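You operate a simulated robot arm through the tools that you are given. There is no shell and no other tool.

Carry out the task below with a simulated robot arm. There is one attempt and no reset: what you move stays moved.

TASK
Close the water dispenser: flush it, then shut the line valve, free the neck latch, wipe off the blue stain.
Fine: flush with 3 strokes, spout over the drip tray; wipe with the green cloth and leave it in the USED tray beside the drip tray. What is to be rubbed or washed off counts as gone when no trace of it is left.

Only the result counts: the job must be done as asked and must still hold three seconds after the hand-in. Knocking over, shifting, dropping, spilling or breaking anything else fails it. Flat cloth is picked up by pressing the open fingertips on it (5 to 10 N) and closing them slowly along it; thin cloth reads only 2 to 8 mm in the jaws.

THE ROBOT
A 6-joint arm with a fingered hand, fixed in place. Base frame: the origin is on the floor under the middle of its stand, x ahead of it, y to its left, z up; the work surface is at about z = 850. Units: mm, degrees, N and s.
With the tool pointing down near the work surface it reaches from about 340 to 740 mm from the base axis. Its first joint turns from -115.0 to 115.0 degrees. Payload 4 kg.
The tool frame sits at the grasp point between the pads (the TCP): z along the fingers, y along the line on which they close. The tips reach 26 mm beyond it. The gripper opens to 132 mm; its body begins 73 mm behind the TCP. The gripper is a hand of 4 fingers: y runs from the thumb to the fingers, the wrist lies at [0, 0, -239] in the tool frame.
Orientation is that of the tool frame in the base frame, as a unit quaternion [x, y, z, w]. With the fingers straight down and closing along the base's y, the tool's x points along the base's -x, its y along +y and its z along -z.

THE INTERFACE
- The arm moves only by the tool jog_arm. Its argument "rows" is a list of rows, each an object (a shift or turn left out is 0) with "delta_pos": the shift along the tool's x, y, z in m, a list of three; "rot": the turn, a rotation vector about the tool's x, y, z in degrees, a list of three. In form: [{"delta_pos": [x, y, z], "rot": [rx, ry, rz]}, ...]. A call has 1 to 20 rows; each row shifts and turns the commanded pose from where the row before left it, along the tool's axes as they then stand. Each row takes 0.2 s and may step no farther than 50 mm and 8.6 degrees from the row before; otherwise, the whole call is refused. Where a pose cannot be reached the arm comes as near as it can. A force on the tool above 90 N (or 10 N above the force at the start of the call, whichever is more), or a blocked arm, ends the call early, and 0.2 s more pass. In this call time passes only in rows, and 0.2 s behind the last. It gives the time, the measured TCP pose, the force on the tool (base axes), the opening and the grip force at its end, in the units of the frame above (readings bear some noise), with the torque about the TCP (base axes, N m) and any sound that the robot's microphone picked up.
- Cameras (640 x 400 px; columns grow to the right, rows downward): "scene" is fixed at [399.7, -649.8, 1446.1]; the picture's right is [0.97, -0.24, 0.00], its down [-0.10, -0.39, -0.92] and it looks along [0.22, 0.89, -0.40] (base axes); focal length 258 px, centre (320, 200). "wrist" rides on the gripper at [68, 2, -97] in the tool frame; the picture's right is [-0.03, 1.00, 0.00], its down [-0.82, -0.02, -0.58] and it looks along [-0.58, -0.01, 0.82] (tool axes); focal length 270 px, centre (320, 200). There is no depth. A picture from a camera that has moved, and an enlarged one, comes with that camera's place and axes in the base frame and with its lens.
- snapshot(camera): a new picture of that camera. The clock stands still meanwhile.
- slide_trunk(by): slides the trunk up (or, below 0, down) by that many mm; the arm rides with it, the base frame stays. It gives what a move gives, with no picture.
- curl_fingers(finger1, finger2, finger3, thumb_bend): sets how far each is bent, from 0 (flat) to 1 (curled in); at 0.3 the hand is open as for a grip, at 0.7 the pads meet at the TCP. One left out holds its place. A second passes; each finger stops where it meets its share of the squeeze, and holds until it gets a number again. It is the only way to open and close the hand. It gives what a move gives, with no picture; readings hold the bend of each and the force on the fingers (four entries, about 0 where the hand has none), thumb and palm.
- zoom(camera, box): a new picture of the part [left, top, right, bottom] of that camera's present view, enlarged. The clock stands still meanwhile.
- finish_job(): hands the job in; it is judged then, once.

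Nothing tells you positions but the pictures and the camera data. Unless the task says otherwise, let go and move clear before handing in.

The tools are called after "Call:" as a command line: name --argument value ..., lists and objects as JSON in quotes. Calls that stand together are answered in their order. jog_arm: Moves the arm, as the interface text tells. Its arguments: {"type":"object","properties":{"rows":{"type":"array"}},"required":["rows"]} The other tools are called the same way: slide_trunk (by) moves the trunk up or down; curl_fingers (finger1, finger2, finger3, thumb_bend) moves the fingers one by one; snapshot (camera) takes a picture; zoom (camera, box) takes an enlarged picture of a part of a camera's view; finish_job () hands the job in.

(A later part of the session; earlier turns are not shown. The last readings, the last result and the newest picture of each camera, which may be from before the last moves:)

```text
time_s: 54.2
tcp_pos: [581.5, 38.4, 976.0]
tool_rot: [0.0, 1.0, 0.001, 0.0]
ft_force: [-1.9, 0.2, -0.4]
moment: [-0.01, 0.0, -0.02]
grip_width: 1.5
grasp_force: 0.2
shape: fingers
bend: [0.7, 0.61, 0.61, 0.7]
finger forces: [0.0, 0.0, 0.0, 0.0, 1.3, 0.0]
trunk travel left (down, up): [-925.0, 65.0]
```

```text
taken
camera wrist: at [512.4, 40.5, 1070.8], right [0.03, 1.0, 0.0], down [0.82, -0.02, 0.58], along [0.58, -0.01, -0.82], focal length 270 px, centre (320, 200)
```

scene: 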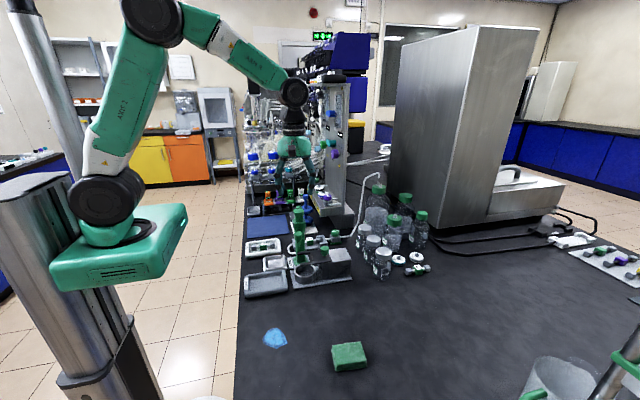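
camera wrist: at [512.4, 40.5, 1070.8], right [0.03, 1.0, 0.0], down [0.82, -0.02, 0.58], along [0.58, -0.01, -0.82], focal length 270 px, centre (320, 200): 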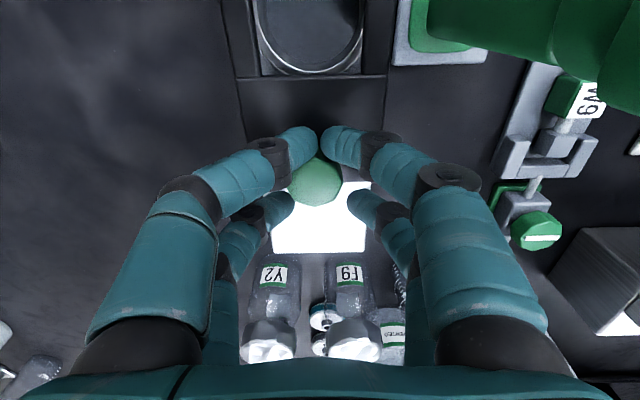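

The pinched pair now bears on the knob from behind. Pulling on toward +x in small steps.

Call:
jog_arm --rows '[{"delta_pos": [-0.004, 0, 0]}, {"delta_pos": [-0.004, 0, 0]}]'

Call:
jog_arm --rows '[{"delta_pos": [-0.005, 0, 0]}, {"delta_pos": [-0.005, 0, 0]}]'

Call:
snapshot --camera "wrist"

```text
time_s: 54.8
tcp_pos: [589.9, 39.6, 974.8]
tool_rot: [0.0, 1.0, 0.0, 0.0]
ft_force: [-0.6, 0.3, -0.4]
moment: [-0.03, 0.03, 0.01]
grip_width: 2.0
grasp_force: 0.3
shape: fingers
bend: [0.7, 0.61, 0.61, 0.7]
finger forces: [0.1, 0.0, 0.0, 0.0, 0.6, 0.0]
trunk travel left (down, up): [-925.0, 65.0]
```

```text
time_s: 55.4
tcp_pos: [601.0, 38.5, 975.4]
tool_rot: [0.0, 1.0, 0.0, 0.001]
ft_force: [-0.9, 0.7, -0.2]
moment: [0.01, 0.0, -0.03]
grip_width: 1.7
grasp_force: 0.4
shape: fingers
bend: [0.7, 0.61, 0.61, 0.7]
finger forces: [0.0, 0.0, 0.0, 0.1, 0.4, 0.0]
trunk travel left (down, up): [-925.0, 65.0]
```

```text
taken
camera wrist: at [532.3, 41.2, 1070.7], right [0.03, 1.0, 0.0], down [0.82, -0.02, 0.58], along [0.58, -0.01, -0.82], focal length 270 px, centre (320, 200)
```

wrist: 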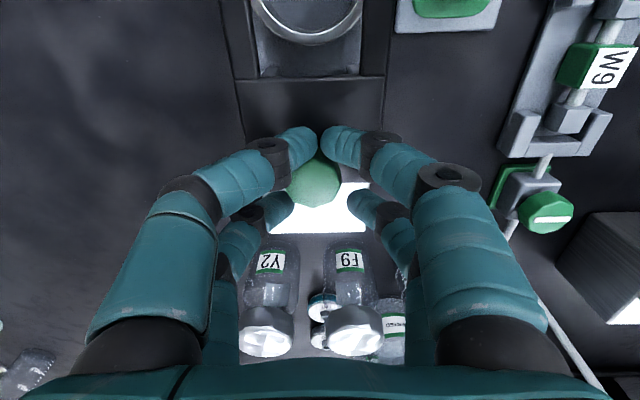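

The slide follows easily (about 1 N), some 20 mm so far. Continuing until it stops.

Call:
jog_arm --rows '[{"delta_pos": [-0.005, 0, 0]}, {"delta_pos": [-0.005, 0, 0]}]'

Call:
jog_arm --rows '[{"delta_pos": [-0.004, 0, 0]}, {"delta_pos": [-0.003, 0, 0]}]'

Call:
snapshot --camera "wrist"

Call:
zoom --camera "scene" --box '[290, 210, 360, 290]'

```text
time_s: 56.0
tcp_pos: [612.2, 38.1, 975.5]
tool_rot: [0.0, 1.0, 0.0, 0.0]
ft_force: [-0.7, -0.4, -0.3]
moment: [0.03, -0.01, -0.03]
grip_width: 1.8
grasp_force: 0.3
shape: fingers
bend: [0.7, 0.61, 0.61, 0.7]
finger forces: [0.1, 0.0, 0.0, 0.1, 0.6, 0.1]
trunk travel left (down, up): [-925.0, 65.0]
```

```text
time_s: 56.6
tcp_pos: [618.6, 36.5, 975.3]
tool_rot: [0.0, 1.0, 0.0, 0.0]
ft_force: [-0.8, -0.4, -0.4]
moment: [-0.03, 0.02, 0.03]
grip_width: 1.0
grasp_force: 0.7
shape: fingers
bend: [0.7, 0.61, 0.61, 0.7]
finger forces: [0.1, 0.0, 0.0, 0.0, 0.9, 0.1]
trunk travel left (down, up): [-925.0, 65.0]
```

```text
taken
camera wrist: at [549.0, 40.5, 1070.4], right [0.03, 1.0, 0.0], down [0.82, -0.02, 0.58], along [0.58, -0.01, -0.82], focal length 270 px, centre (320, 200)
```

wrist: 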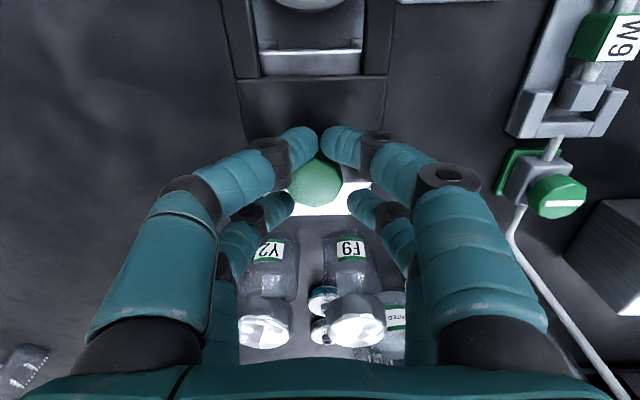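

```text
5.00 times, centred on (325, 250) of scene
camera zoom: at [399.7, -649.8, 1446.1], right [0.97, -0.24, 0.0], down [-0.1, -0.39, -0.92], along [0.22, 0.89, -0.4], focal length 1289 px, centre (295, -50)
```

zoom: 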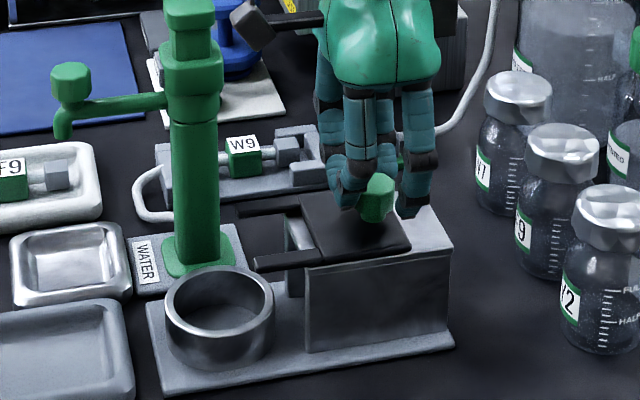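

The fork is sliding off the ring; about 38 mm so far with no stop felt. I'll go on gently.

Call:
jog_arm --rows '[{"delta_pos": [-0.003, 0, 0]}, {"delta_pos": [-0.003, 0, 0]}]'

Call:
jog_arm --rows '[{"delta_pos": [-0.003, 0, 0]}, {"delta_pos": [-0.003, 0, 0]}]'

Call:
snapshot --camera "wrist"

Call:
zoom --camera "scene" --box '[290, 210, 360, 290]'

```text
time_s: 57.2
tcp_pos: [624.5, 37.9, 976.3]
tool_rot: [0.0, 1.0, 0.0, 0.0]
ft_force: [-0.5, 0.3, -1.2]
moment: [-0.04, -0.01, -0.03]
grip_width: 1.2
grasp_force: 0.5
shape: fingers
bend: [0.7, 0.61, 0.61, 0.7]
finger forces: [0.0, 0.0, 0.1, 0.0, 0.9, 0.0]
trunk travel left (down, up): [-925.0, 65.0]
```

```text
time_s: 57.8
tcp_pos: [631.2, 38.4, 974.0]
tool_rot: [-0.001, 1.0, 0.0, -0.001]
ft_force: [-0.9, 0.7, -0.2]
moment: [0.0, -0.02, 0.01]
grip_width: 1.4
grasp_force: 0.3
shape: fingers
bend: [0.7, 0.61, 0.61, 0.7]
finger forces: [0.0, 0.0, 0.0, 0.1, 0.8, 0.0]
trunk travel left (down, up): [-925.0, 65.0]
```

```text
taken
camera wrist: at [561.4, 41.0, 1070.4], right [0.03, 1.0, 0.0], down [0.82, -0.02, 0.58], along [0.58, -0.01, -0.82], focal length 270 px, centre (320, 200)
```

wrist: 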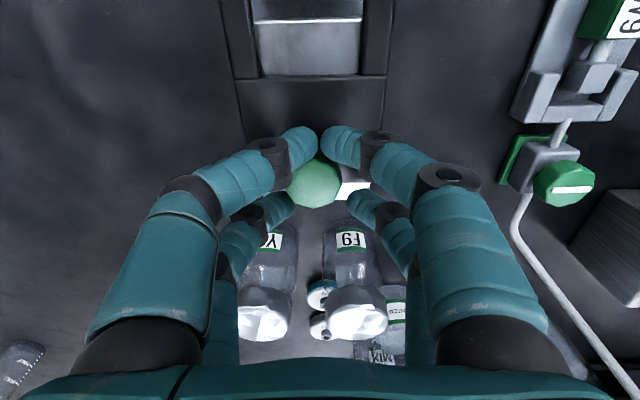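

```text
5.00 times, centred on (325, 250) of scene
camera zoom: at [399.7, -649.8, 1446.1], right [0.97, -0.24, 0.0], down [-0.1, -0.39, -0.92], along [0.22, 0.89, -0.4], focal length 1289 px, centre (295, -50)
```

zoom: 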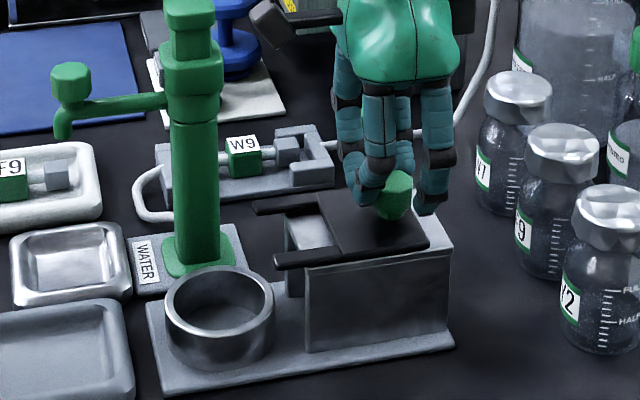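

About 50 mm of travel and the prongs have cleared the ring edge. I'll go a little further to see if there is a stop.

Call:
jog_arm --rows '[{"delta_pos": [-0.003, 0, 0]}, {"delta_pos": [-0.002, 0, 0]}]'

Call:
jog_arm --rows '[{"delta_pos": [-0.002, 0, 0]}, {"delta_pos": [-0.002, 0, 0]}]'

Call:
zoom --camera "scene" --box '[290, 210, 360, 290]'

```text
time_s: 58.4
tcp_pos: [634.0, 37.7, 974.8]
tool_rot: [0.0, 1.0, 0.0, -0.002]
ft_force: [-7.0, 0.4, -0.8]
moment: [0.0, 0.12, -0.03]
grip_width: 1.3
grasp_force: 2.9
shape: fingers
bend: [0.7, 0.61, 0.61, 0.7]
finger forces: [0.3, 0.0, 0.1, 0.1, 7.2, 0.0]
trunk travel left (down, up): [-925.0, 65.0]
```

```text
time_s: 59.0
tcp_pos: [636.1, 37.3, 975.5]
tool_rot: [-0.001, 1.0, 0.0, -0.001]
ft_force: [-20.3, 1.9, -0.9]
moment: [0.02, 0.33, -0.11]
grip_width: 2.0
grasp_force: 10.0
shape: fingers
bend: [0.69, 0.61, 0.61, 0.7]
finger forces: [4.6, 0.0, 0.0, 0.1, 15.3, 0.0]
trunk travel left (down, up): [-925.0, 65.0]
```

```text
5.00 times, centred on (325, 250) of scene
camera zoom: at [399.7, -649.8, 1446.1], right [0.97, -0.24, 0.0], down [-0.1, -0.39, -0.92], along [0.22, 0.89, -0.4], focal length 1289 px, centre (295, -50)
```

zoom: 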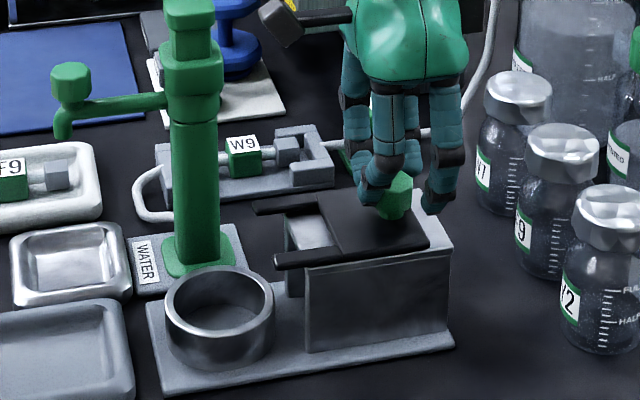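

The slide hit its end stop (force rose to 20 N), so the latch is fully freed. I'll ease off 4 mm, open and lift.

Call:
jog_arm --rows '[{"delta_pos": [0.004, 0, 0]}]'

Call:
curl_fingers --finger1 0.5 --finger2 0.5 --finger3 0.5 --thumb_bend 0.5

Call:
jog_arm --rows '[{"delta_pos": [0, 0, -0.03]}, {"delta_pos": [0, 0, -0.045]}, {"delta_pos": [0, 0, -0.045]}, {"delta_pos": [0, 0, -0.045]}]'

Call:
snapshot --camera "wrist"

Call:
zoom --camera "scene" --box '[240, 190, 370, 300]'

```text
time_s: 59.4
tcp_pos: [635.6, 37.0, 974.6]
tool_rot: [0.0, 1.0, 0.001, 0.001]
ft_force: [-10.9, 1.4, -2.9]
moment: [0.04, 0.14, -0.07]
grip_width: 1.9
grasp_force: 5.2
shape: fingers
bend: [0.69, 0.61, 0.61, 0.7]
finger forces: [1.5, 0.1, 0.1, 0.0, 9.4, 0.0]
trunk travel left (down, up): [-925.0, 65.0]
```

```text
time_s: 60.4
tcp_pos: [636.4, 38.4, 974.8]
tool_rot: [0.0, 1.0, 0.001, 0.0]
ft_force: [-0.5, 0.8, 0.2]
moment: [0.0, -0.02, -0.04]
grip_width: 65.2
grasp_force: 0.1
shape: fingers
bend: [0.5, 0.5, 0.5, 0.5]
finger forces: [0.0, 0.1, 0.0, 0.1, 0.1, 0.0]
trunk travel left (down, up): [-925.0, 65.0]
```

```text
time_s: 61.4
tcp_pos: [637.0, 39.9, 1139.3]
tool_rot: [0.0, 1.0, 0.0, 0.0]
ft_force: [0.4, 0.1, -0.4]
moment: [-0.02, 0.01, -0.02]
grip_width: 65.1
grasp_force: 0.1
shape: fingers
bend: [0.5, 0.5, 0.5, 0.5]
finger forces: [0.0, 0.1, 0.1, 0.0, 0.1, 0.1]
trunk travel left (down, up): [-925.0, 65.0]
```

```text
taken
camera wrist: at [566.2, 41.7, 1235.2], right [0.03, 1.0, 0.0], down [0.82, -0.02, 0.58], along [0.58, -0.01, -0.82], focal length 270 px, centre (320, 200)
```

wrist: 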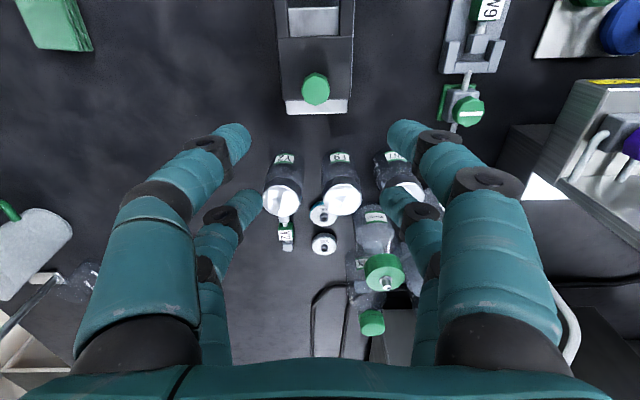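

```text
3.64 times, centred on (305, 245) of scene
camera zoom: at [399.7, -649.8, 1446.1], right [0.97, -0.24, 0.0], down [-0.1, -0.39, -0.92], along [0.22, 0.89, -0.4], focal length 938 px, centre (374, 36)
```

zoom: 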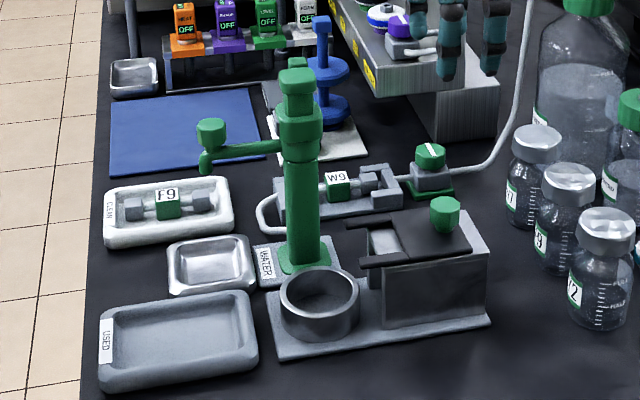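

The fork is fully retracted from the ring, the valve bar is across the line, and the spout is still over the drip tray. Now to the cloth: the folded green cloth lies near (558, -261); I'll move above it and look.

Call:
jog_arm --rows '[{"delta_pos": [0.013, -0.043, 0]}, {"delta_pos": [0.013, -0.043, 0]}, {"delta_pos": [0.013, -0.043, 0]}, {"delta_pos": [0.013, -0.043, 0]}, {"delta_pos": [0.013, -0.043, 0]}, {"delta_pos": [0.013, -0.043, 0]}, {"delta_pos": [0.014, -0.043, 0]}, {"delta_pos": [0, 0, 0.04]}, {"delta_pos": [0, 0, 0.04]}]'

Call:
curl_fingers --finger1 0.3 --finger2 0.3 --finger3 0.3 --thumb_bend 0.3

Call:
snapshot --camera "wrist"

Call:
snapshot --camera "scene"

```text
time_s: 63.4
tcp_pos: [545.1, -262.4, 1059.5]
tool_rot: [0.001, 1.0, 0.0, 0.001]
ft_force: [0.8, -0.9, 0.2]
moment: [0.01, 0.01, 0.02]
grip_width: 65.6
grasp_force: 0.0
shape: fingers
bend: [0.5, 0.5, 0.5, 0.5]
finger forces: [0.0, 0.0, 0.1, 0.0, 0.1, 0.2]
trunk travel left (down, up): [-925.0, 65.0]
```

```text
time_s: 64.4
tcp_pos: [545.3, -262.1, 1059.8]
tool_rot: [0.0, 1.0, 0.0, 0.001]
ft_force: [-0.9, 0.2, 0.5]
moment: [-0.04, 0.03, -0.04]
grip_width: 132.1
grasp_force: 0.1
shape: fingers
bend: [0.3, 0.3, 0.3, 0.3]
finger forces: [0.0, 0.1, 0.1, 0.0, 0.1, 0.0]
trunk travel left (down, up): [-925.0, 65.0]
```

```text
taken
camera wrist: at [474.9, -260.0, 1156.3], right [0.03, 1.0, 0.0], down [0.82, -0.02, 0.58], along [0.58, -0.01, -0.82], focal length 270 px, centre (320, 200)
```

wrist: 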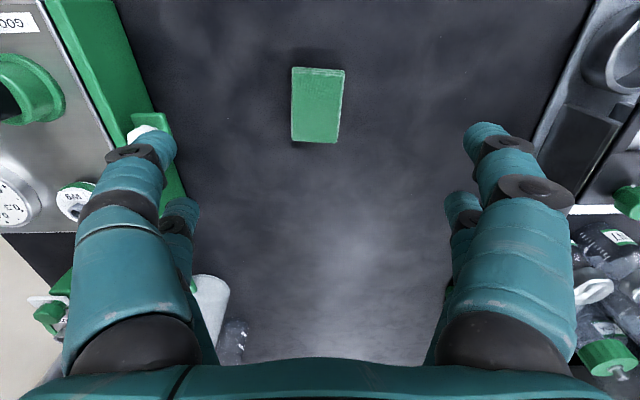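

```text
taken
```

scene: 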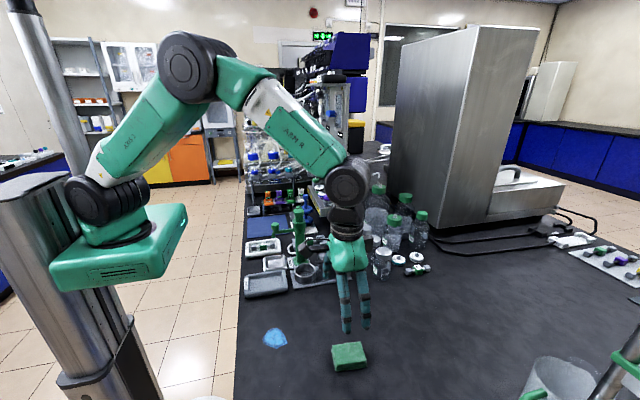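

Call:
zoom --camera "wrist" --box '[260, 50, 380, 160]'

Call:
zoom --camera "scene" --box '[315, 260, 385, 385]'

```text
3.64 times, centred on (320, 105) of wrist
camera zoom: at [474.9, -260.0, 1156.3], right [0.03, 1.0, 0.0], down [0.82, -0.02, 0.58], along [0.58, -0.01, -0.82], focal length 983 px, centre (320, 546)
```

zoom: 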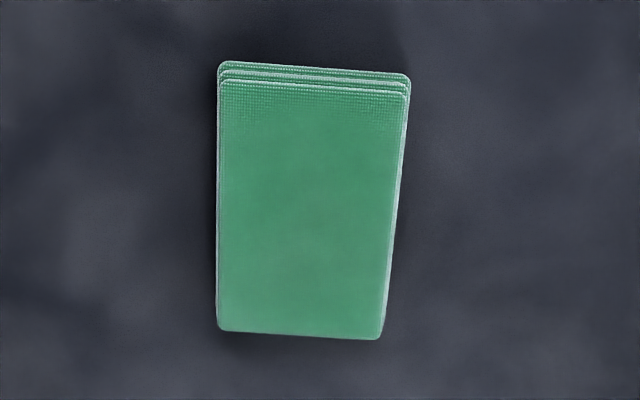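

```text
3.20 times, centred on (350, 322) of scene
camera zoom: at [399.7, -649.8, 1446.1], right [0.97, -0.24, 0.0], down [-0.1, -0.39, -0.92], along [0.22, 0.89, -0.4], focal length 825 px, centre (224, -192)
```

zoom: 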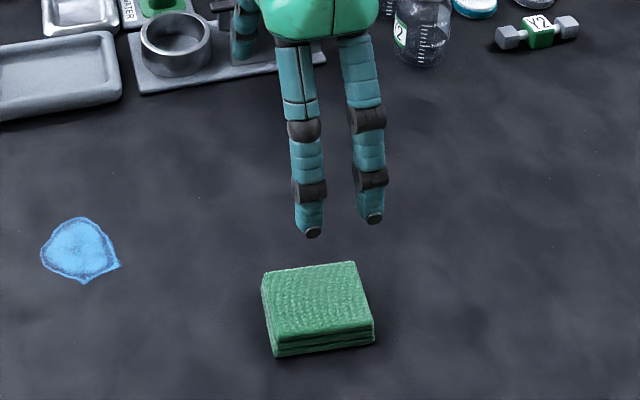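

The cloth is a folded pad about 73 x 53 mm, 17 mm thick, centred near (562, -265). I'll align with it, half close the fingers and descend to just over it.

Call:
curl_fingers --finger1 0.48 --finger2 0.48 --finger3 0.48 --thumb_bend 0.48

Call:
jog_arm --rows '[{"delta_pos": [-0.017, -0.003, 0.03], "rot": [0, 0, 5]}, {"delta_pos": [0, 0, 0.04]}, {"delta_pos": [0, 0, 0.04]}]'

Call:
snapshot --camera "wrist"

Call:
zoom --camera "scene" --box '[310, 280, 390, 390]'

```text
time_s: 65.4
tcp_pos: [545.1, -262.2, 1061.1]
tool_rot: [0.0, 1.0, 0.0, 0.0]
ft_force: [0.7, 0.2, -0.2]
moment: [0.0, -0.02, -0.04]
grip_width: 73.3
grasp_force: 0.0
shape: fingers
bend: [0.48, 0.48, 0.48, 0.48]
finger forces: [0.0, 0.0, 0.0, 0.1, 0.0, 0.0]
trunk travel left (down, up): [-925.0, 65.0]
```

```text
time_s: 66.2
tcp_pos: [560.9, -266.6, 951.3]
tool_rot: [0.043, 0.999, 0.0, 0.0]
ft_force: [0.0, -0.2, 0.2]
moment: [0.01, 0.0, -0.02]
grip_width: 73.0
grasp_force: 0.1
shape: fingers
bend: [0.48, 0.48, 0.48, 0.48]
finger forces: [0.1, 0.0, 0.0, 0.0, 0.0, 0.0]
trunk travel left (down, up): [-925.0, 65.0]
```

```text
taken
camera wrist: at [492.0, -257.9, 1047.0], right [0.11, 0.99, 0.0], down [0.81, -0.09, 0.58], along [0.57, -0.07, -0.82], focal length 270 px, centre (320, 200)
```

wrist: 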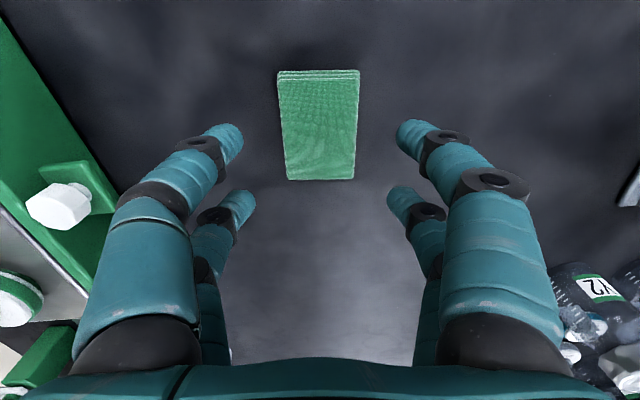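

```text
3.64 times, centred on (350, 335) of scene
camera zoom: at [399.7, -649.8, 1446.1], right [0.97, -0.24, 0.0], down [-0.1, -0.39, -0.92], along [0.22, 0.89, -0.4], focal length 938 px, centre (211, -291)
```

zoom: 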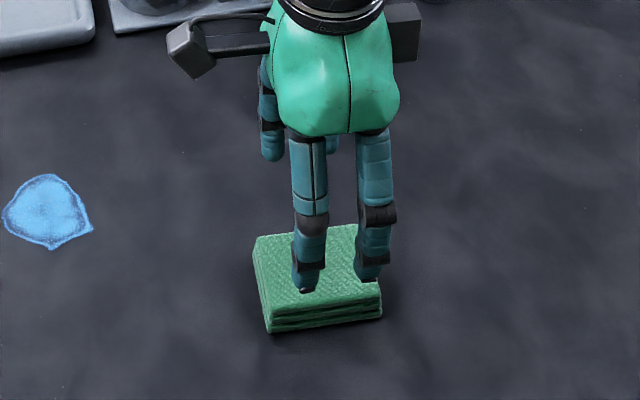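

The pad is centred under the open hand. I'll descend so the tips straddle it about 10 mm above the bench.

Call:
jog_arm --rows '[{"delta_pos": [0, 0.001, 0.035]}, {"delta_pos": [0, 0, 0.028]}]'

Call:
snapshot --camera "wrist"

Call:
zoom --camera "scene" --box '[310, 300, 390, 390]'

```text
time_s: 66.8
tcp_pos: [561.8, -266.6, 888.7]
tool_rot: [0.044, 0.999, 0.0, 0.0]
ft_force: [0.1, 1.9, 0.5]
moment: [0.0, 0.01, 0.04]
grip_width: 73.3
grasp_force: 0.0
shape: fingers
bend: [0.48, 0.48, 0.48, 0.48]
finger forces: [0.0, 0.0, 0.0, 0.0, 0.0, 0.1]
trunk travel left (down, up): [-925.0, 65.0]
```

```text
taken
camera wrist: at [492.6, -257.6, 984.2], right [0.11, 0.99, 0.0], down [0.81, -0.09, 0.58], along [0.57, -0.07, -0.82], focal length 270 px, centre (320, 200)
```

wrist: 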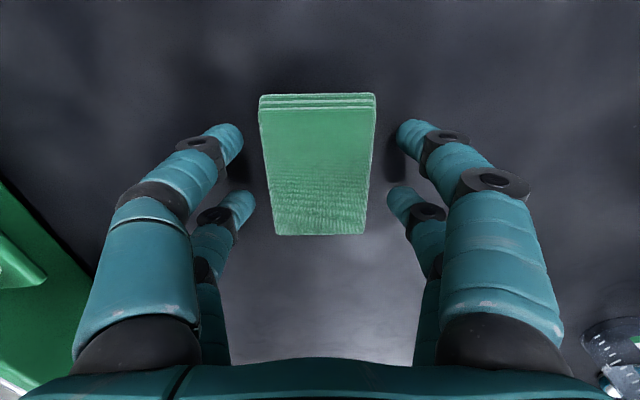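

```text
4.44 times, centred on (350, 345) of scene
camera zoom: at [399.7, -649.8, 1446.1], right [0.97, -0.24, 0.0], down [-0.1, -0.39, -0.92], along [0.22, 0.89, -0.4], focal length 1146 px, centre (187, -444)
```

zoom: 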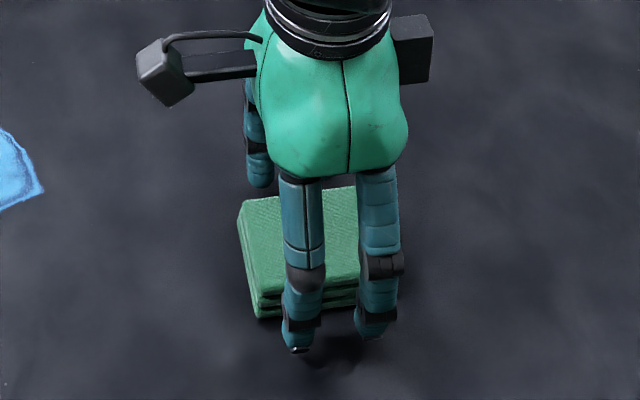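

The tips are beside the pad. I'll lower 4 mm more and close slowly on its sides.

Call:
jog_arm --rows '[{"delta_pos": [0, 0, 0.004]}]'

Call:
curl_fingers --finger1 0.54 --finger2 0.54 --finger3 0.54 --thumb_bend 0.54

Call:
curl_fingers --finger1 0.58 --finger2 0.58 --finger3 0.58 --thumb_bend 0.58

Call:
snapshot --camera "wrist"

```text
time_s: 67.2
tcp_pos: [560.9, -265.8, 884.1]
tool_rot: [0.043, 0.999, 0.0, 0.0]
ft_force: [-0.7, -0.3, 0.2]
moment: [-0.01, -0.01, -0.02]
grip_width: 73.3
grasp_force: 0.1
shape: fingers
bend: [0.48, 0.48, 0.48, 0.48]
finger forces: [0.0, 0.0, 0.0, 0.0, 0.0, 0.0]
trunk travel left (down, up): [-925.0, 65.0]
```

```text
time_s: 68.2
tcp_pos: [561.7, -265.0, 884.4]
tool_rot: [0.044, 0.999, 0.0, 0.0]
ft_force: [0.1, 0.1, 0.4]
moment: [0.01, 0.01, 0.02]
grip_width: 54.4
grasp_force: 0.9
shape: fingers
bend: [0.53, 0.53, 0.53, 0.54]
finger forces: [0.4, 0.4, 0.4, 0.0, 0.4, 0.0]
trunk travel left (down, up): [-925.0, 65.0]
```

```text
time_s: 69.2
tcp_pos: [560.1, -265.5, 884.5]
tool_rot: [0.044, 0.999, -0.001, 0.0]
ft_force: [0.0, -0.1, 0.6]
moment: [0.0, 0.0, 0.0]
grip_width: 52.7
grasp_force: 4.8
shape: fingers
bend: [0.53, 0.54, 0.54, 0.55]
finger forces: [2.4, 2.3, 1.9, 0.0, 2.6, 0.0]
trunk travel left (down, up): [-925.0, 65.0]
```

```text
taken
camera wrist: at [492.1, -256.8, 979.7], right [0.11, 0.99, 0.0], down [0.81, -0.09, 0.58], along [0.57, -0.07, -0.82], focal length 270 px, centre (320, 200)
```

wrist: 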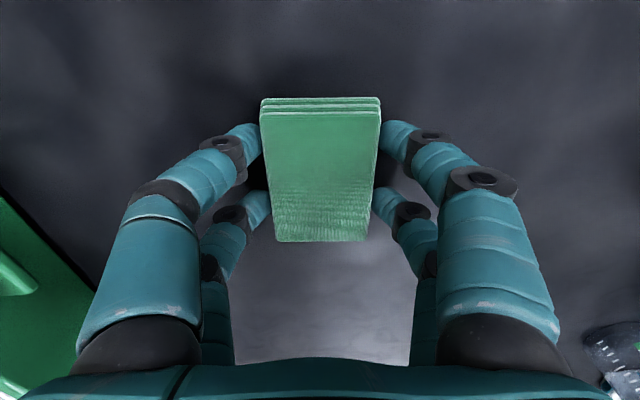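

The pad behaves like a firm block, 53 mm wide in the grip with an even force. I'll tighten somewhat and lift a little to test.

Call:
curl_fingers --finger1 0.63 --finger2 0.63 --finger3 0.63 --thumb_bend 0.63

Call:
jog_arm --rows '[{"delta_pos": [0, 0, -0.008]}, {"delta_pos": [0, 0, -0.012]}, {"delta_pos": [0, 0, -0.02]}]'

Call:
snapshot --camera "wrist"

Call:
zoom --camera "scene" --box '[310, 280, 390, 390]'

```text
time_s: 70.2
tcp_pos: [560.8, -265.6, 884.8]
tool_rot: [0.044, 0.999, 0.0, 0.001]
ft_force: [0.4, 0.1, -0.4]
moment: [-0.01, -0.07, 0.06]
grip_width: 51.0
grasp_force: 13.8
shape: fingers
bend: [0.53, 0.54, 0.55, 0.59]
finger forces: [6.9, 6.8, 5.7, 0.1, 8.2, 0.0]
trunk travel left (down, up): [-925.0, 65.0]
```

```text
time_s: 71.0
tcp_pos: [559.1, -264.3, 923.1]
tool_rot: [0.043, 0.999, 0.001, 0.001]
ft_force: [-0.4, -0.3, -0.4]
moment: [-0.02, 0.0, -0.01]
grip_width: 50.8
grasp_force: 13.5
shape: fingers
bend: [0.53, 0.54, 0.55, 0.59]
finger forces: [7.0, 6.8, 5.7, 0.0, 8.1, 0.0]
trunk travel left (down, up): [-925.0, 65.0]
```

```text
taken
camera wrist: at [490.5, -255.5, 1019.0], right [0.11, 0.99, 0.0], down [0.81, -0.09, 0.58], along [0.57, -0.07, -0.82], focal length 270 px, centre (320, 200)
```

wrist: 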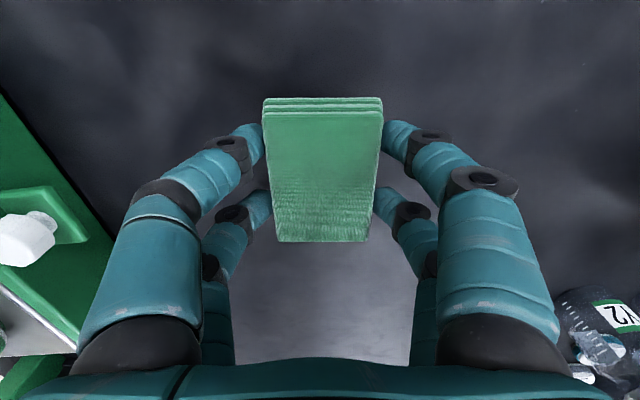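

```text
3.64 times, centred on (350, 335) of scene
camera zoom: at [399.7, -649.8, 1446.1], right [0.97, -0.24, 0.0], down [-0.1, -0.39, -0.92], along [0.22, 0.89, -0.4], focal length 938 px, centre (211, -291)
```

zoom: 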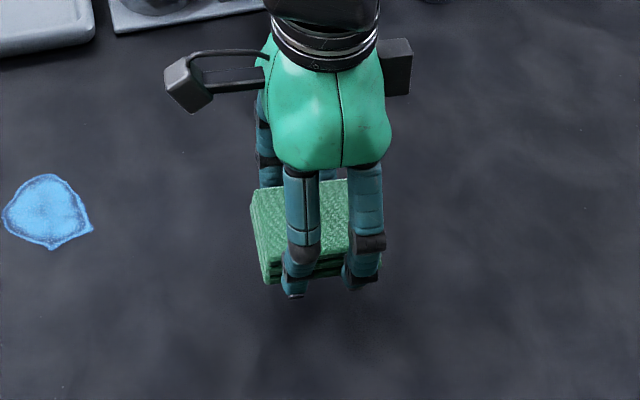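

The cloth is held securely. I'll lift it and move toward the stain, then take a look at the stain from above.

Call:
jog_arm --rows '[{"delta_pos": [0, 0, -0.04]}, {"delta_pos": [0, 0, -0.037]}, {"delta_pos": [0.03, 0.019, 0]}, {"delta_pos": [0.03, 0.019, 0]}, {"delta_pos": [0.025, 0.019, 0], "rot": [0, 0, -5]}]'

Call:
snapshot --camera "wrist"

Call:
zoom --camera "scene" --box '[240, 300, 320, 370]'

```text
time_s: 72.2
tcp_pos: [480.1, -200.7, 1000.1]
tool_rot: [0.0, 1.0, 0.001, 0.0]
ft_force: [0.1, 0.2, 0.1]
moment: [-0.01, -0.01, 0.0]
grip_width: 50.9
grasp_force: 13.7
shape: fingers
bend: [0.53, 0.54, 0.55, 0.59]
finger forces: [7.1, 6.8, 5.7, 0.0, 8.1, 0.0]
trunk travel left (down, up): [-925.0, 65.0]
```

```text
taken
camera wrist: at [410.1, -198.2, 1095.7], right [0.03, 1.0, 0.0], down [0.82, -0.02, 0.58], along [0.58, -0.01, -0.82], focal length 270 px, centre (320, 200)
```

wrist: 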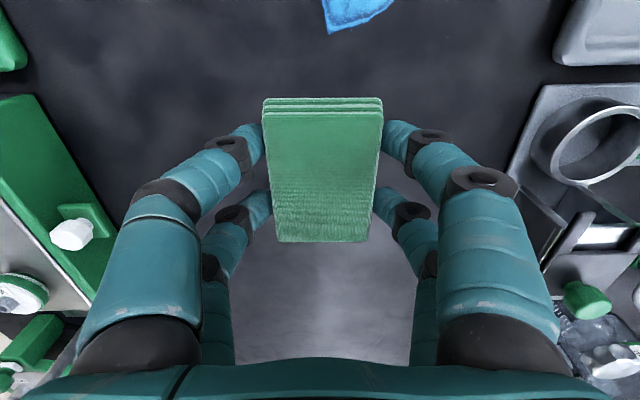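

```text
5.71 times, centred on (280, 335) of scene
camera zoom: at [399.7, -649.8, 1446.1], right [0.97, -0.24, 0.0], down [-0.1, -0.39, -0.92], along [0.22, 0.89, -0.4], focal length 1473 px, centre (549, -571)
```

zoom: 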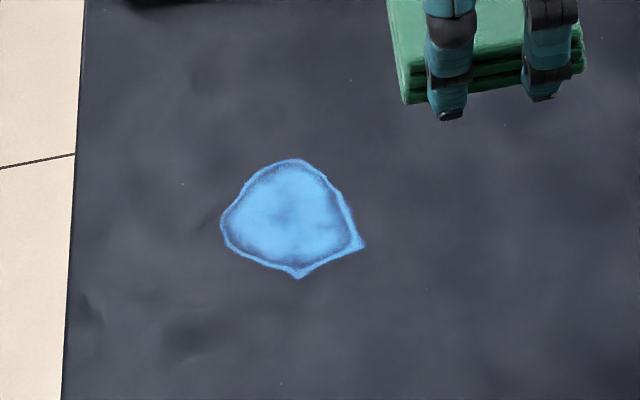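

The stain spans roughly x 366–429, y -198 to -134 (centre (398, -166)). I'll tighten the grip a little and bring the pad over its centre, then lower to contact.

Call:
curl_fingers --finger1 0.66 --finger2 0.66 --finger3 0.66 --thumb_bend 0.66

Call:
jog_arm --rows '[{"delta_pos": [0.041, 0.0175, 0]}, {"delta_pos": [0.041, 0.0175, 0]}, {"delta_pos": [0, 0, 0.04]}, {"delta_pos": [0, 0, 0.04]}]'

Call:
snapshot --camera "wrist"

Call:
zoom --camera "scene" --box '[230, 280, 330, 380]'

```text
time_s: 73.2
tcp_pos: [480.4, -200.9, 1001.3]
tool_rot: [0.0, 1.0, 0.0, 0.0]
ft_force: [-0.8, 0.4, 0.5]
moment: [-0.01, 0.0, 0.01]
grip_width: 50.8
grasp_force: 17.0
shape: fingers
bend: [0.52, 0.53, 0.57, 0.61]
finger forces: [8.2, 8.6, 6.8, 0.1, 9.7, 0.0]
trunk travel left (down, up): [-925.0, 65.0]
```

```text
time_s: 74.2
tcp_pos: [397.8, -167.0, 920.5]
tool_rot: [0.0, 1.0, 0.0, 0.0]
ft_force: [-0.5, 0.0, -0.1]
moment: [-0.01, 0.03, -0.01]
grip_width: 50.9
grasp_force: 16.3
shape: fingers
bend: [0.52, 0.53, 0.57, 0.61]
finger forces: [8.0, 8.6, 6.9, 0.0, 9.7, 0.0]
trunk travel left (down, up): [-925.0, 65.0]
```

```text
taken
camera wrist: at [329.0, -164.0, 1015.1], right [0.03, 1.0, 0.0], down [0.82, -0.02, 0.58], along [0.58, -0.01, -0.82], focal length 270 px, centre (320, 200)
```

wrist: 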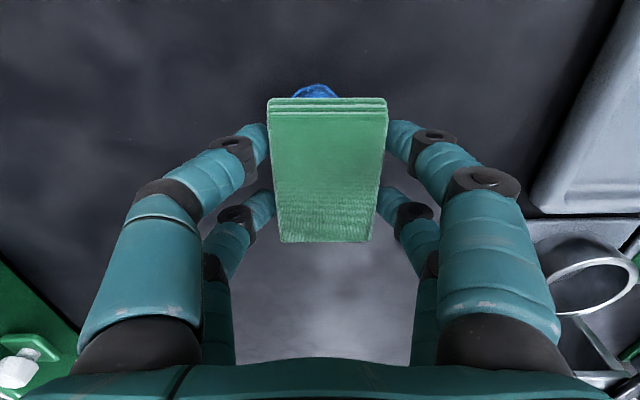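

```text
4.00 times, centred on (280, 330) of scene
camera zoom: at [399.7, -649.8, 1446.1], right [0.97, -0.24, 0.0], down [-0.1, -0.39, -0.92], along [0.22, 0.89, -0.4], focal length 1031 px, centre (480, -320)
```

zoom: 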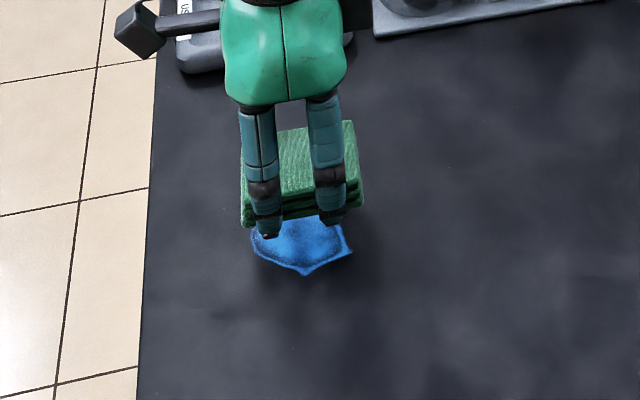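

The pad is over the stain. Lowering to contact in small steps.

Call:
jog_arm --rows '[{"delta_pos": [0, -0.004, 0.02]}, {"delta_pos": [0, 0, 0.012]}]'

Call:
jog_arm --rows '[{"delta_pos": [0, 0, 0.003]}]'

Call:
jog_arm --rows '[{"delta_pos": [0, 0, 0.002]}]'

```text
time_s: 74.8
tcp_pos: [399.1, -169.2, 886.4]
tool_rot: [-0.001, 1.0, 0.0, 0.0]
ft_force: [0.0, 0.0, -0.6]
moment: [0.01, -0.04, -0.01]
grip_width: 51.0
grasp_force: 16.5
shape: fingers
bend: [0.52, 0.53, 0.57, 0.61]
finger forces: [8.0, 8.4, 6.8, 0.1, 9.8, 0.0]
trunk travel left (down, up): [-925.0, 65.0]
```

```text
time_s: 75.2
tcp_pos: [398.7, -169.8, 884.7]
tool_rot: [0.0, 1.0, 0.0, 0.0]
ft_force: [-0.1, -0.6, 0.5]
moment: [0.01, -0.01, 0.04]
grip_width: 50.7
grasp_force: 16.3
shape: fingers
bend: [0.52, 0.53, 0.57, 0.61]
finger forces: [8.1, 8.5, 6.8, 0.1, 9.8, 0.0]
trunk travel left (down, up): [-925.0, 65.0]
```

```text
time_s: 75.6
tcp_pos: [399.7, -169.6, 884.7]
tool_rot: [0.0, 1.0, 0.0, 0.001]
ft_force: [1.6, 0.0, 7.0]
moment: [0.24, 0.02, 0.0]
grip_width: 50.6
grasp_force: 17.4
shape: fingers
bend: [0.53, 0.53, 0.57, 0.61]
finger forces: [8.4, 8.4, 7.3, 0.1, 10.5, 0.1]
trunk travel left (down, up): [-925.0, 65.0]
```

Contact with about 7 N. I'll rub back and forth along y over the stain.

Call:
jog_arm --rows '[{"delta_pos": [0, 0.01, 0]}, {"delta_pos": [0, 0.01, 0]}, {"delta_pos": [0, 0.01, 0]}, {"delta_pos": [0, -0.01, 0]}, {"delta_pos": [0, -0.01, 0]}, {"delta_pos": [0, -0.01, 0]}, {"delta_pos": [0, -0.01, 0]}, {"delta_pos": [0, -0.01, 0]}, {"delta_pos": [0, -0.01, 0]}, {"delta_pos": [0, 0.01, 0]}, {"delta_pos": [0, 0.01, 0]}, {"delta_pos": [0, 0.01, 0]}]'

Call:
snapshot --camera "wrist"

Call:
zoom --camera "scene" --box '[230, 280, 330, 380]'

```text
time_s: 78.2
tcp_pos: [400.2, -168.3, 883.0]
tool_rot: [0.0, 1.0, 0.0, 0.0]
ft_force: [1.2, -0.5, 4.3]
moment: [0.06, 0.07, 0.0]
grip_width: 50.8
grasp_force: 17.5
shape: fingers
bend: [0.53, 0.54, 0.57, 0.61]
finger forces: [8.4, 8.5, 7.7, 0.1, 10.8, 0.1]
trunk travel left (down, up): [-925.0, 65.0]
```

```text
taken
camera wrist: at [329.6, -167.0, 978.6], right [0.03, 1.0, 0.0], down [0.82, -0.02, 0.58], along [0.58, -0.02, -0.82], focal length 270 px, centre (320, 200)
```

wrist: 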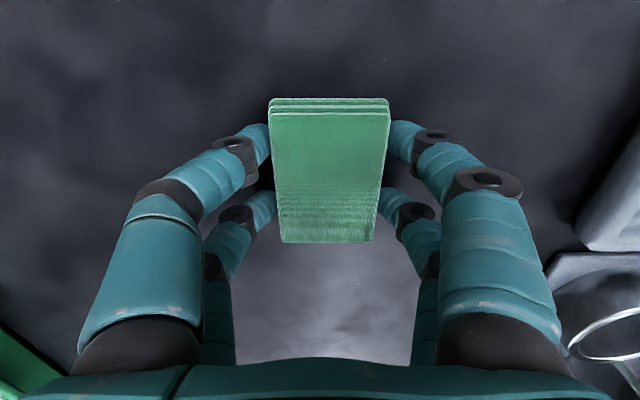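

```text
4.00 times, centred on (280, 330) of scene
camera zoom: at [399.7, -649.8, 1446.1], right [0.97, -0.24, 0.0], down [-0.1, -0.39, -0.92], along [0.22, 0.89, -0.4], focal length 1031 px, centre (480, -320)
```

zoom: 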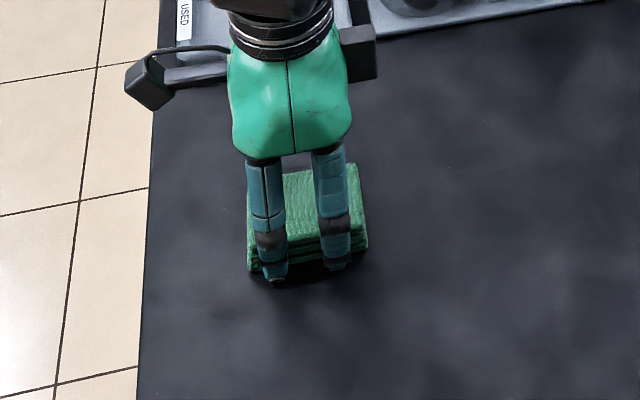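

The visible part of the stain is gone already. I'll make further passes offset to both sides in x to cover every edge.

Call:
jog_arm --rows '[{"delta_pos": [0.007, 0, 0.0005]}, {"delta_pos": [0.007, 0, 0.0005]}, {"delta_pos": [0, 0.01, 0]}, {"delta_pos": [0, 0.01, 0]}, {"delta_pos": [0, 0.01, 0]}, {"delta_pos": [0, -0.01, 0]}, {"delta_pos": [0, -0.01, 0]}, {"delta_pos": [0, -0.01, 0]}, {"delta_pos": [0, -0.01, 0]}, {"delta_pos": [0, -0.01, 0]}, {"delta_pos": [0, -0.01, 0]}]'

Call:
jog_arm --rows '[{"delta_pos": [-0.01, 0, 0]}, {"delta_pos": [-0.01, 0, 0]}, {"delta_pos": [-0.01, 0, 0]}, {"delta_pos": [0, 0.01, 0]}, {"delta_pos": [0, 0.01, 0]}, {"delta_pos": [0, 0.01, 0]}, {"delta_pos": [0, 0.01, 0]}, {"delta_pos": [0, 0.01, 0]}, {"delta_pos": [0, 0.01, 0]}, {"delta_pos": [0.008, -0.01, 0]}, {"delta_pos": [0.008, -0.01, 0]}, {"delta_pos": [0, -0.01, 0]}]'

```text
time_s: 80.6
tcp_pos: [383.9, -199.8, 882.8]
tool_rot: [0.001, 1.0, 0.001, 0.0]
ft_force: [0.4, 1.4, 4.2]
moment: [0.14, 0.05, 0.01]
grip_width: 50.8
grasp_force: 17.4
shape: fingers
bend: [0.53, 0.54, 0.57, 0.61]
finger forces: [9.1, 9.1, 6.9, 0.1, 9.8, 0.0]
trunk travel left (down, up): [-925.0, 65.0]
```

```text
time_s: 83.2
tcp_pos: [398.9, -168.6, 883.9]
tool_rot: [0.0, 1.0, 0.001, -0.001]
ft_force: [-1.8, 5.1, 12.6]
moment: [0.44, 0.06, 0.04]
grip_width: 50.5
grasp_force: 18.7
shape: fingers
bend: [0.53, 0.54, 0.58, 0.62]
finger forces: [11.1, 11.3, 6.4, 0.0, 8.8, 0.0]
trunk travel left (down, up): [-925.0, 65.0]
```

Now I'll lift the pad clear and check whether any trace is left.

Call:
jog_arm --rows '[{"delta_pos": [0, 0, -0.01]}, {"delta_pos": [0, 0, -0.04]}, {"delta_pos": [-0.04, 0, -0.04]}, {"delta_pos": [-0.045, 0, -0.03]}]'

Call:
zoom --camera "scene" --box '[240, 300, 320, 370]'

Call:
snapshot --camera "wrist"

Call:
snapshot --camera "scene"

```text
refused: row 3 steps farther than a row can; nothing moved
```

```text
5.71 times, centred on (280, 335) of scene
camera zoom: at [399.7, -649.8, 1446.1], right [0.97, -0.24, 0.0], down [-0.1, -0.39, -0.92], along [0.22, 0.89, -0.4], focal length 1473 px, centre (549, -571)
```

zoom: 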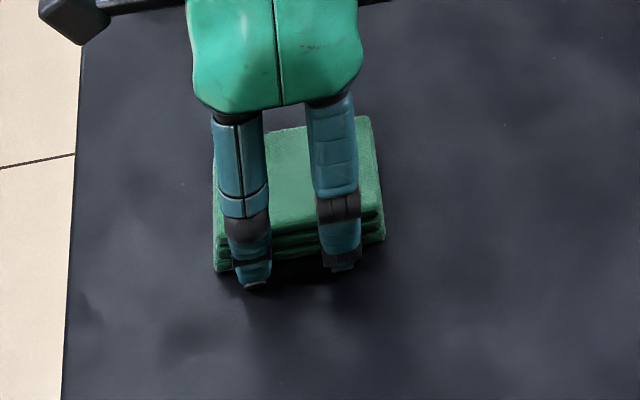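

```text
taken
camera wrist: at [328.7, -166.7, 978.0], right [0.03, 1.0, 0.0], down [0.82, -0.02, 0.58], along [0.58, -0.01, -0.82], focal length 270 px, centre (320, 200)
```

wrist: 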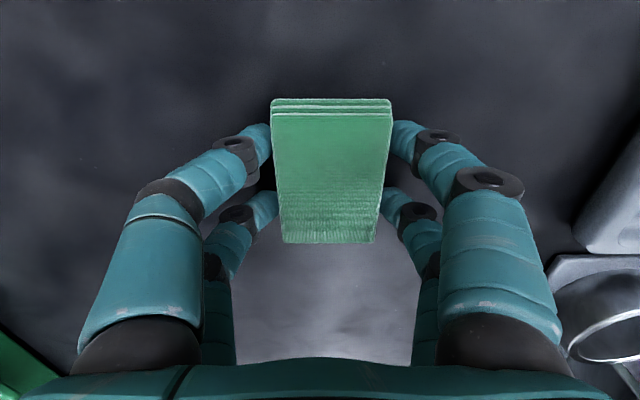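

```text
taken
```

scene: 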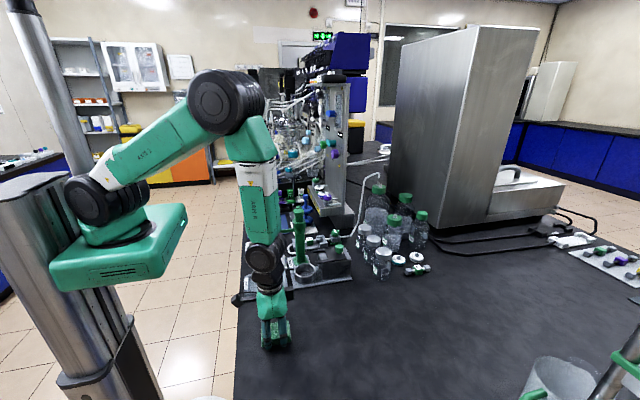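

The lift was refused because one row's step was too long; nothing moved. I'll repeat it with shorter rows.

Call:
jog_arm --rows '[{"delta_pos": [0, 0, -0.01]}, {"delta_pos": [0, 0, -0.04]}, {"delta_pos": [0, 0, -0.04]}, {"delta_pos": [-0.04, 0, 0]}, {"delta_pos": [-0.04, 0, 0]}]'

Call:
zoom --camera "scene" --box '[240, 300, 320, 370]'

Call:
snapshot --camera "wrist"

```text
time_s: 84.4
tcp_pos: [478.9, -169.6, 972.1]
tool_rot: [0.0, 1.0, -0.001, 0.0]
ft_force: [-0.1, 0.0, 0.2]
moment: [-0.01, 0.03, 0.02]
grip_width: 50.7
grasp_force: 17.6
shape: fingers
bend: [0.53, 0.53, 0.58, 0.61]
finger forces: [8.5, 8.8, 7.4, 0.0, 10.0, 0.1]
trunk travel left (down, up): [-925.0, 65.0]
```

```text
5.71 times, centred on (280, 335) of scene
camera zoom: at [399.7, -649.8, 1446.1], right [0.97, -0.24, 0.0], down [-0.1, -0.39, -0.92], along [0.22, 0.89, -0.4], focal length 1473 px, centre (549, -571)
```

zoom: 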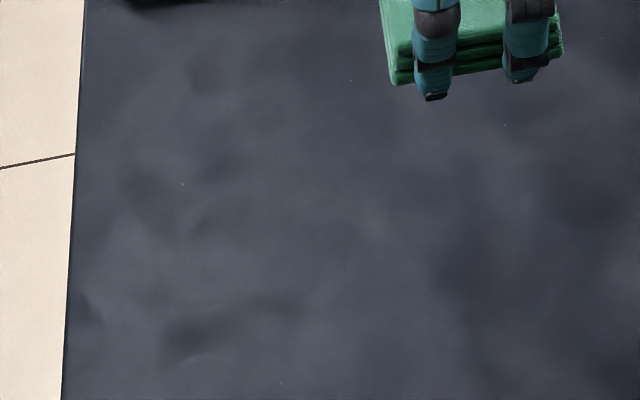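

```text
taken
camera wrist: at [409.6, -166.7, 1067.8], right [0.03, 1.0, 0.0], down [0.82, -0.02, 0.58], along [0.58, -0.01, -0.82], focal length 270 px, centre (320, 200)
```

wrist: 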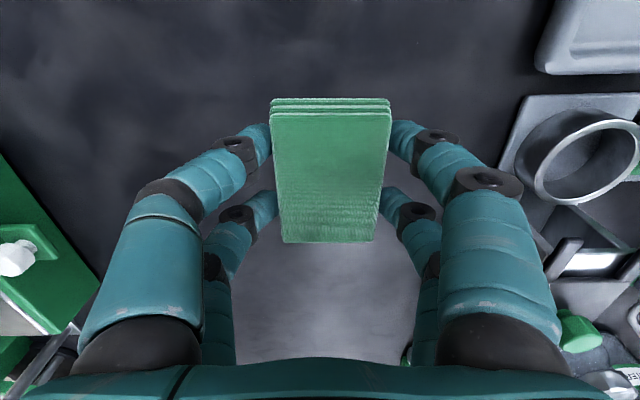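

The stain looks gone; I'll zoom in harder for faint traces from the scene camera.

Call:
zoom --camera "scene" --box '[256, 322, 296, 354]'

Call:
zoom --camera "scene" --box '[240, 250, 300, 310]'

```text
12.50 times, centred on (276, 338) of scene
camera zoom: at [399.7, -649.8, 1446.1], right [0.97, -0.24, 0.0], down [-0.1, -0.39, -0.92], along [0.22, 0.89, -0.4], focal length 3223 px, centre (870, -1525)
```

zoom: 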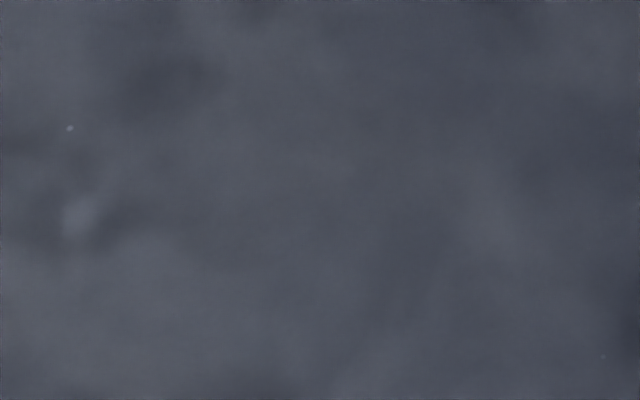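

```text
6.67 times, centred on (270, 280) of scene
camera zoom: at [399.7, -649.8, 1446.1], right [0.97, -0.24, 0.0], down [-0.1, -0.39, -0.92], along [0.22, 0.89, -0.4], focal length 1719 px, centre (653, -333)
```

zoom: 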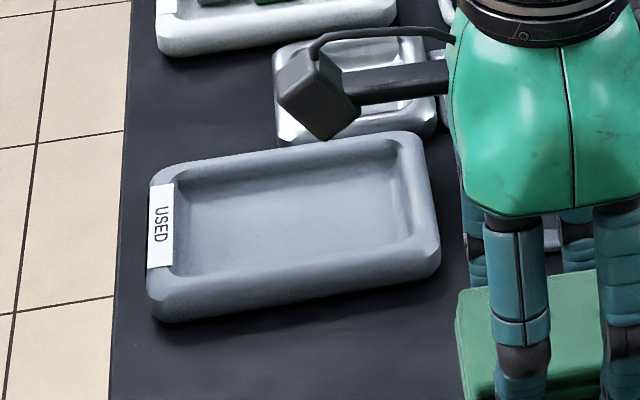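

No trace is left on the bench. Now I'll carry the cloth toward the USED tray, approaching high and looking at the tray first.

Call:
jog_arm --rows '[{"delta_pos": [0, 0, -0.04]}, {"delta_pos": [0, 0, -0.028]}, {"delta_pos": [0.016, 0.041, 0]}, {"delta_pos": [0.016, 0.041, 0]}, {"delta_pos": [0.016, 0.041, 0]}, {"delta_pos": [0.016, 0.04, 0]}, {"delta_pos": [0.015, 0.04, 0]}]'

Call:
snapshot --camera "wrist"

Call:
zoom --camera "scene" --box '[220, 200, 340, 310]'

```text
time_s: 86.0
tcp_pos: [397.5, 34.4, 1038.8]
tool_rot: [0.0, 1.0, 0.0, -0.001]
ft_force: [0.1, 0.3, -0.2]
moment: [-0.01, -0.01, -0.01]
grip_width: 50.4
grasp_force: 17.1
shape: fingers
bend: [0.53, 0.53, 0.58, 0.61]
finger forces: [8.6, 8.7, 7.3, 0.0, 9.9, 0.0]
trunk travel left (down, up): [-925.0, 65.0]
```

```text
taken
camera wrist: at [328.4, 37.3, 1134.3], right [0.03, 1.0, 0.0], down [0.82, -0.02, 0.58], along [0.58, -0.02, -0.82], focal length 270 px, centre (320, 200)
```

wrist: 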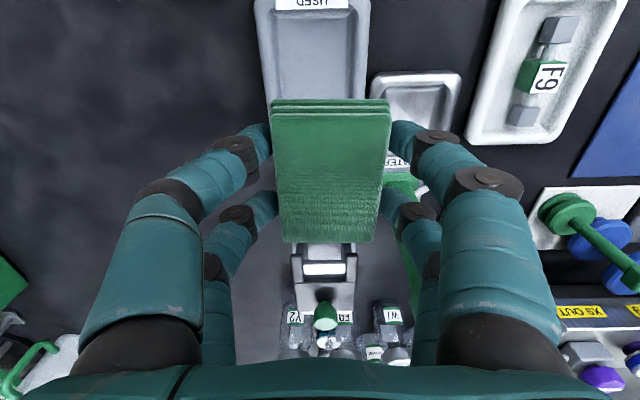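

```text
3.64 times, centred on (280, 255) of scene
camera zoom: at [399.7, -649.8, 1446.1], right [0.97, -0.24, 0.0], down [-0.1, -0.39, -0.92], along [0.22, 0.89, -0.4], focal length 938 px, centre (466, 0)
```

zoom: 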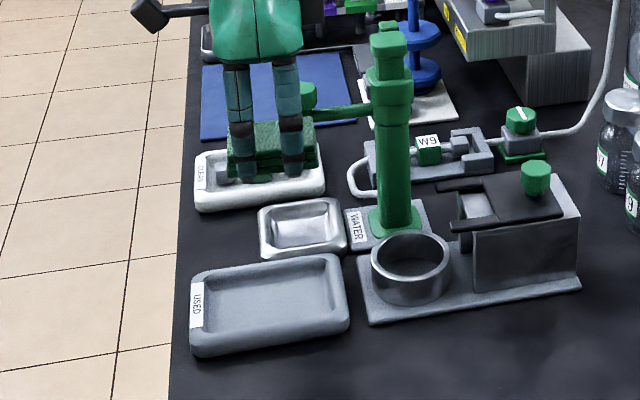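

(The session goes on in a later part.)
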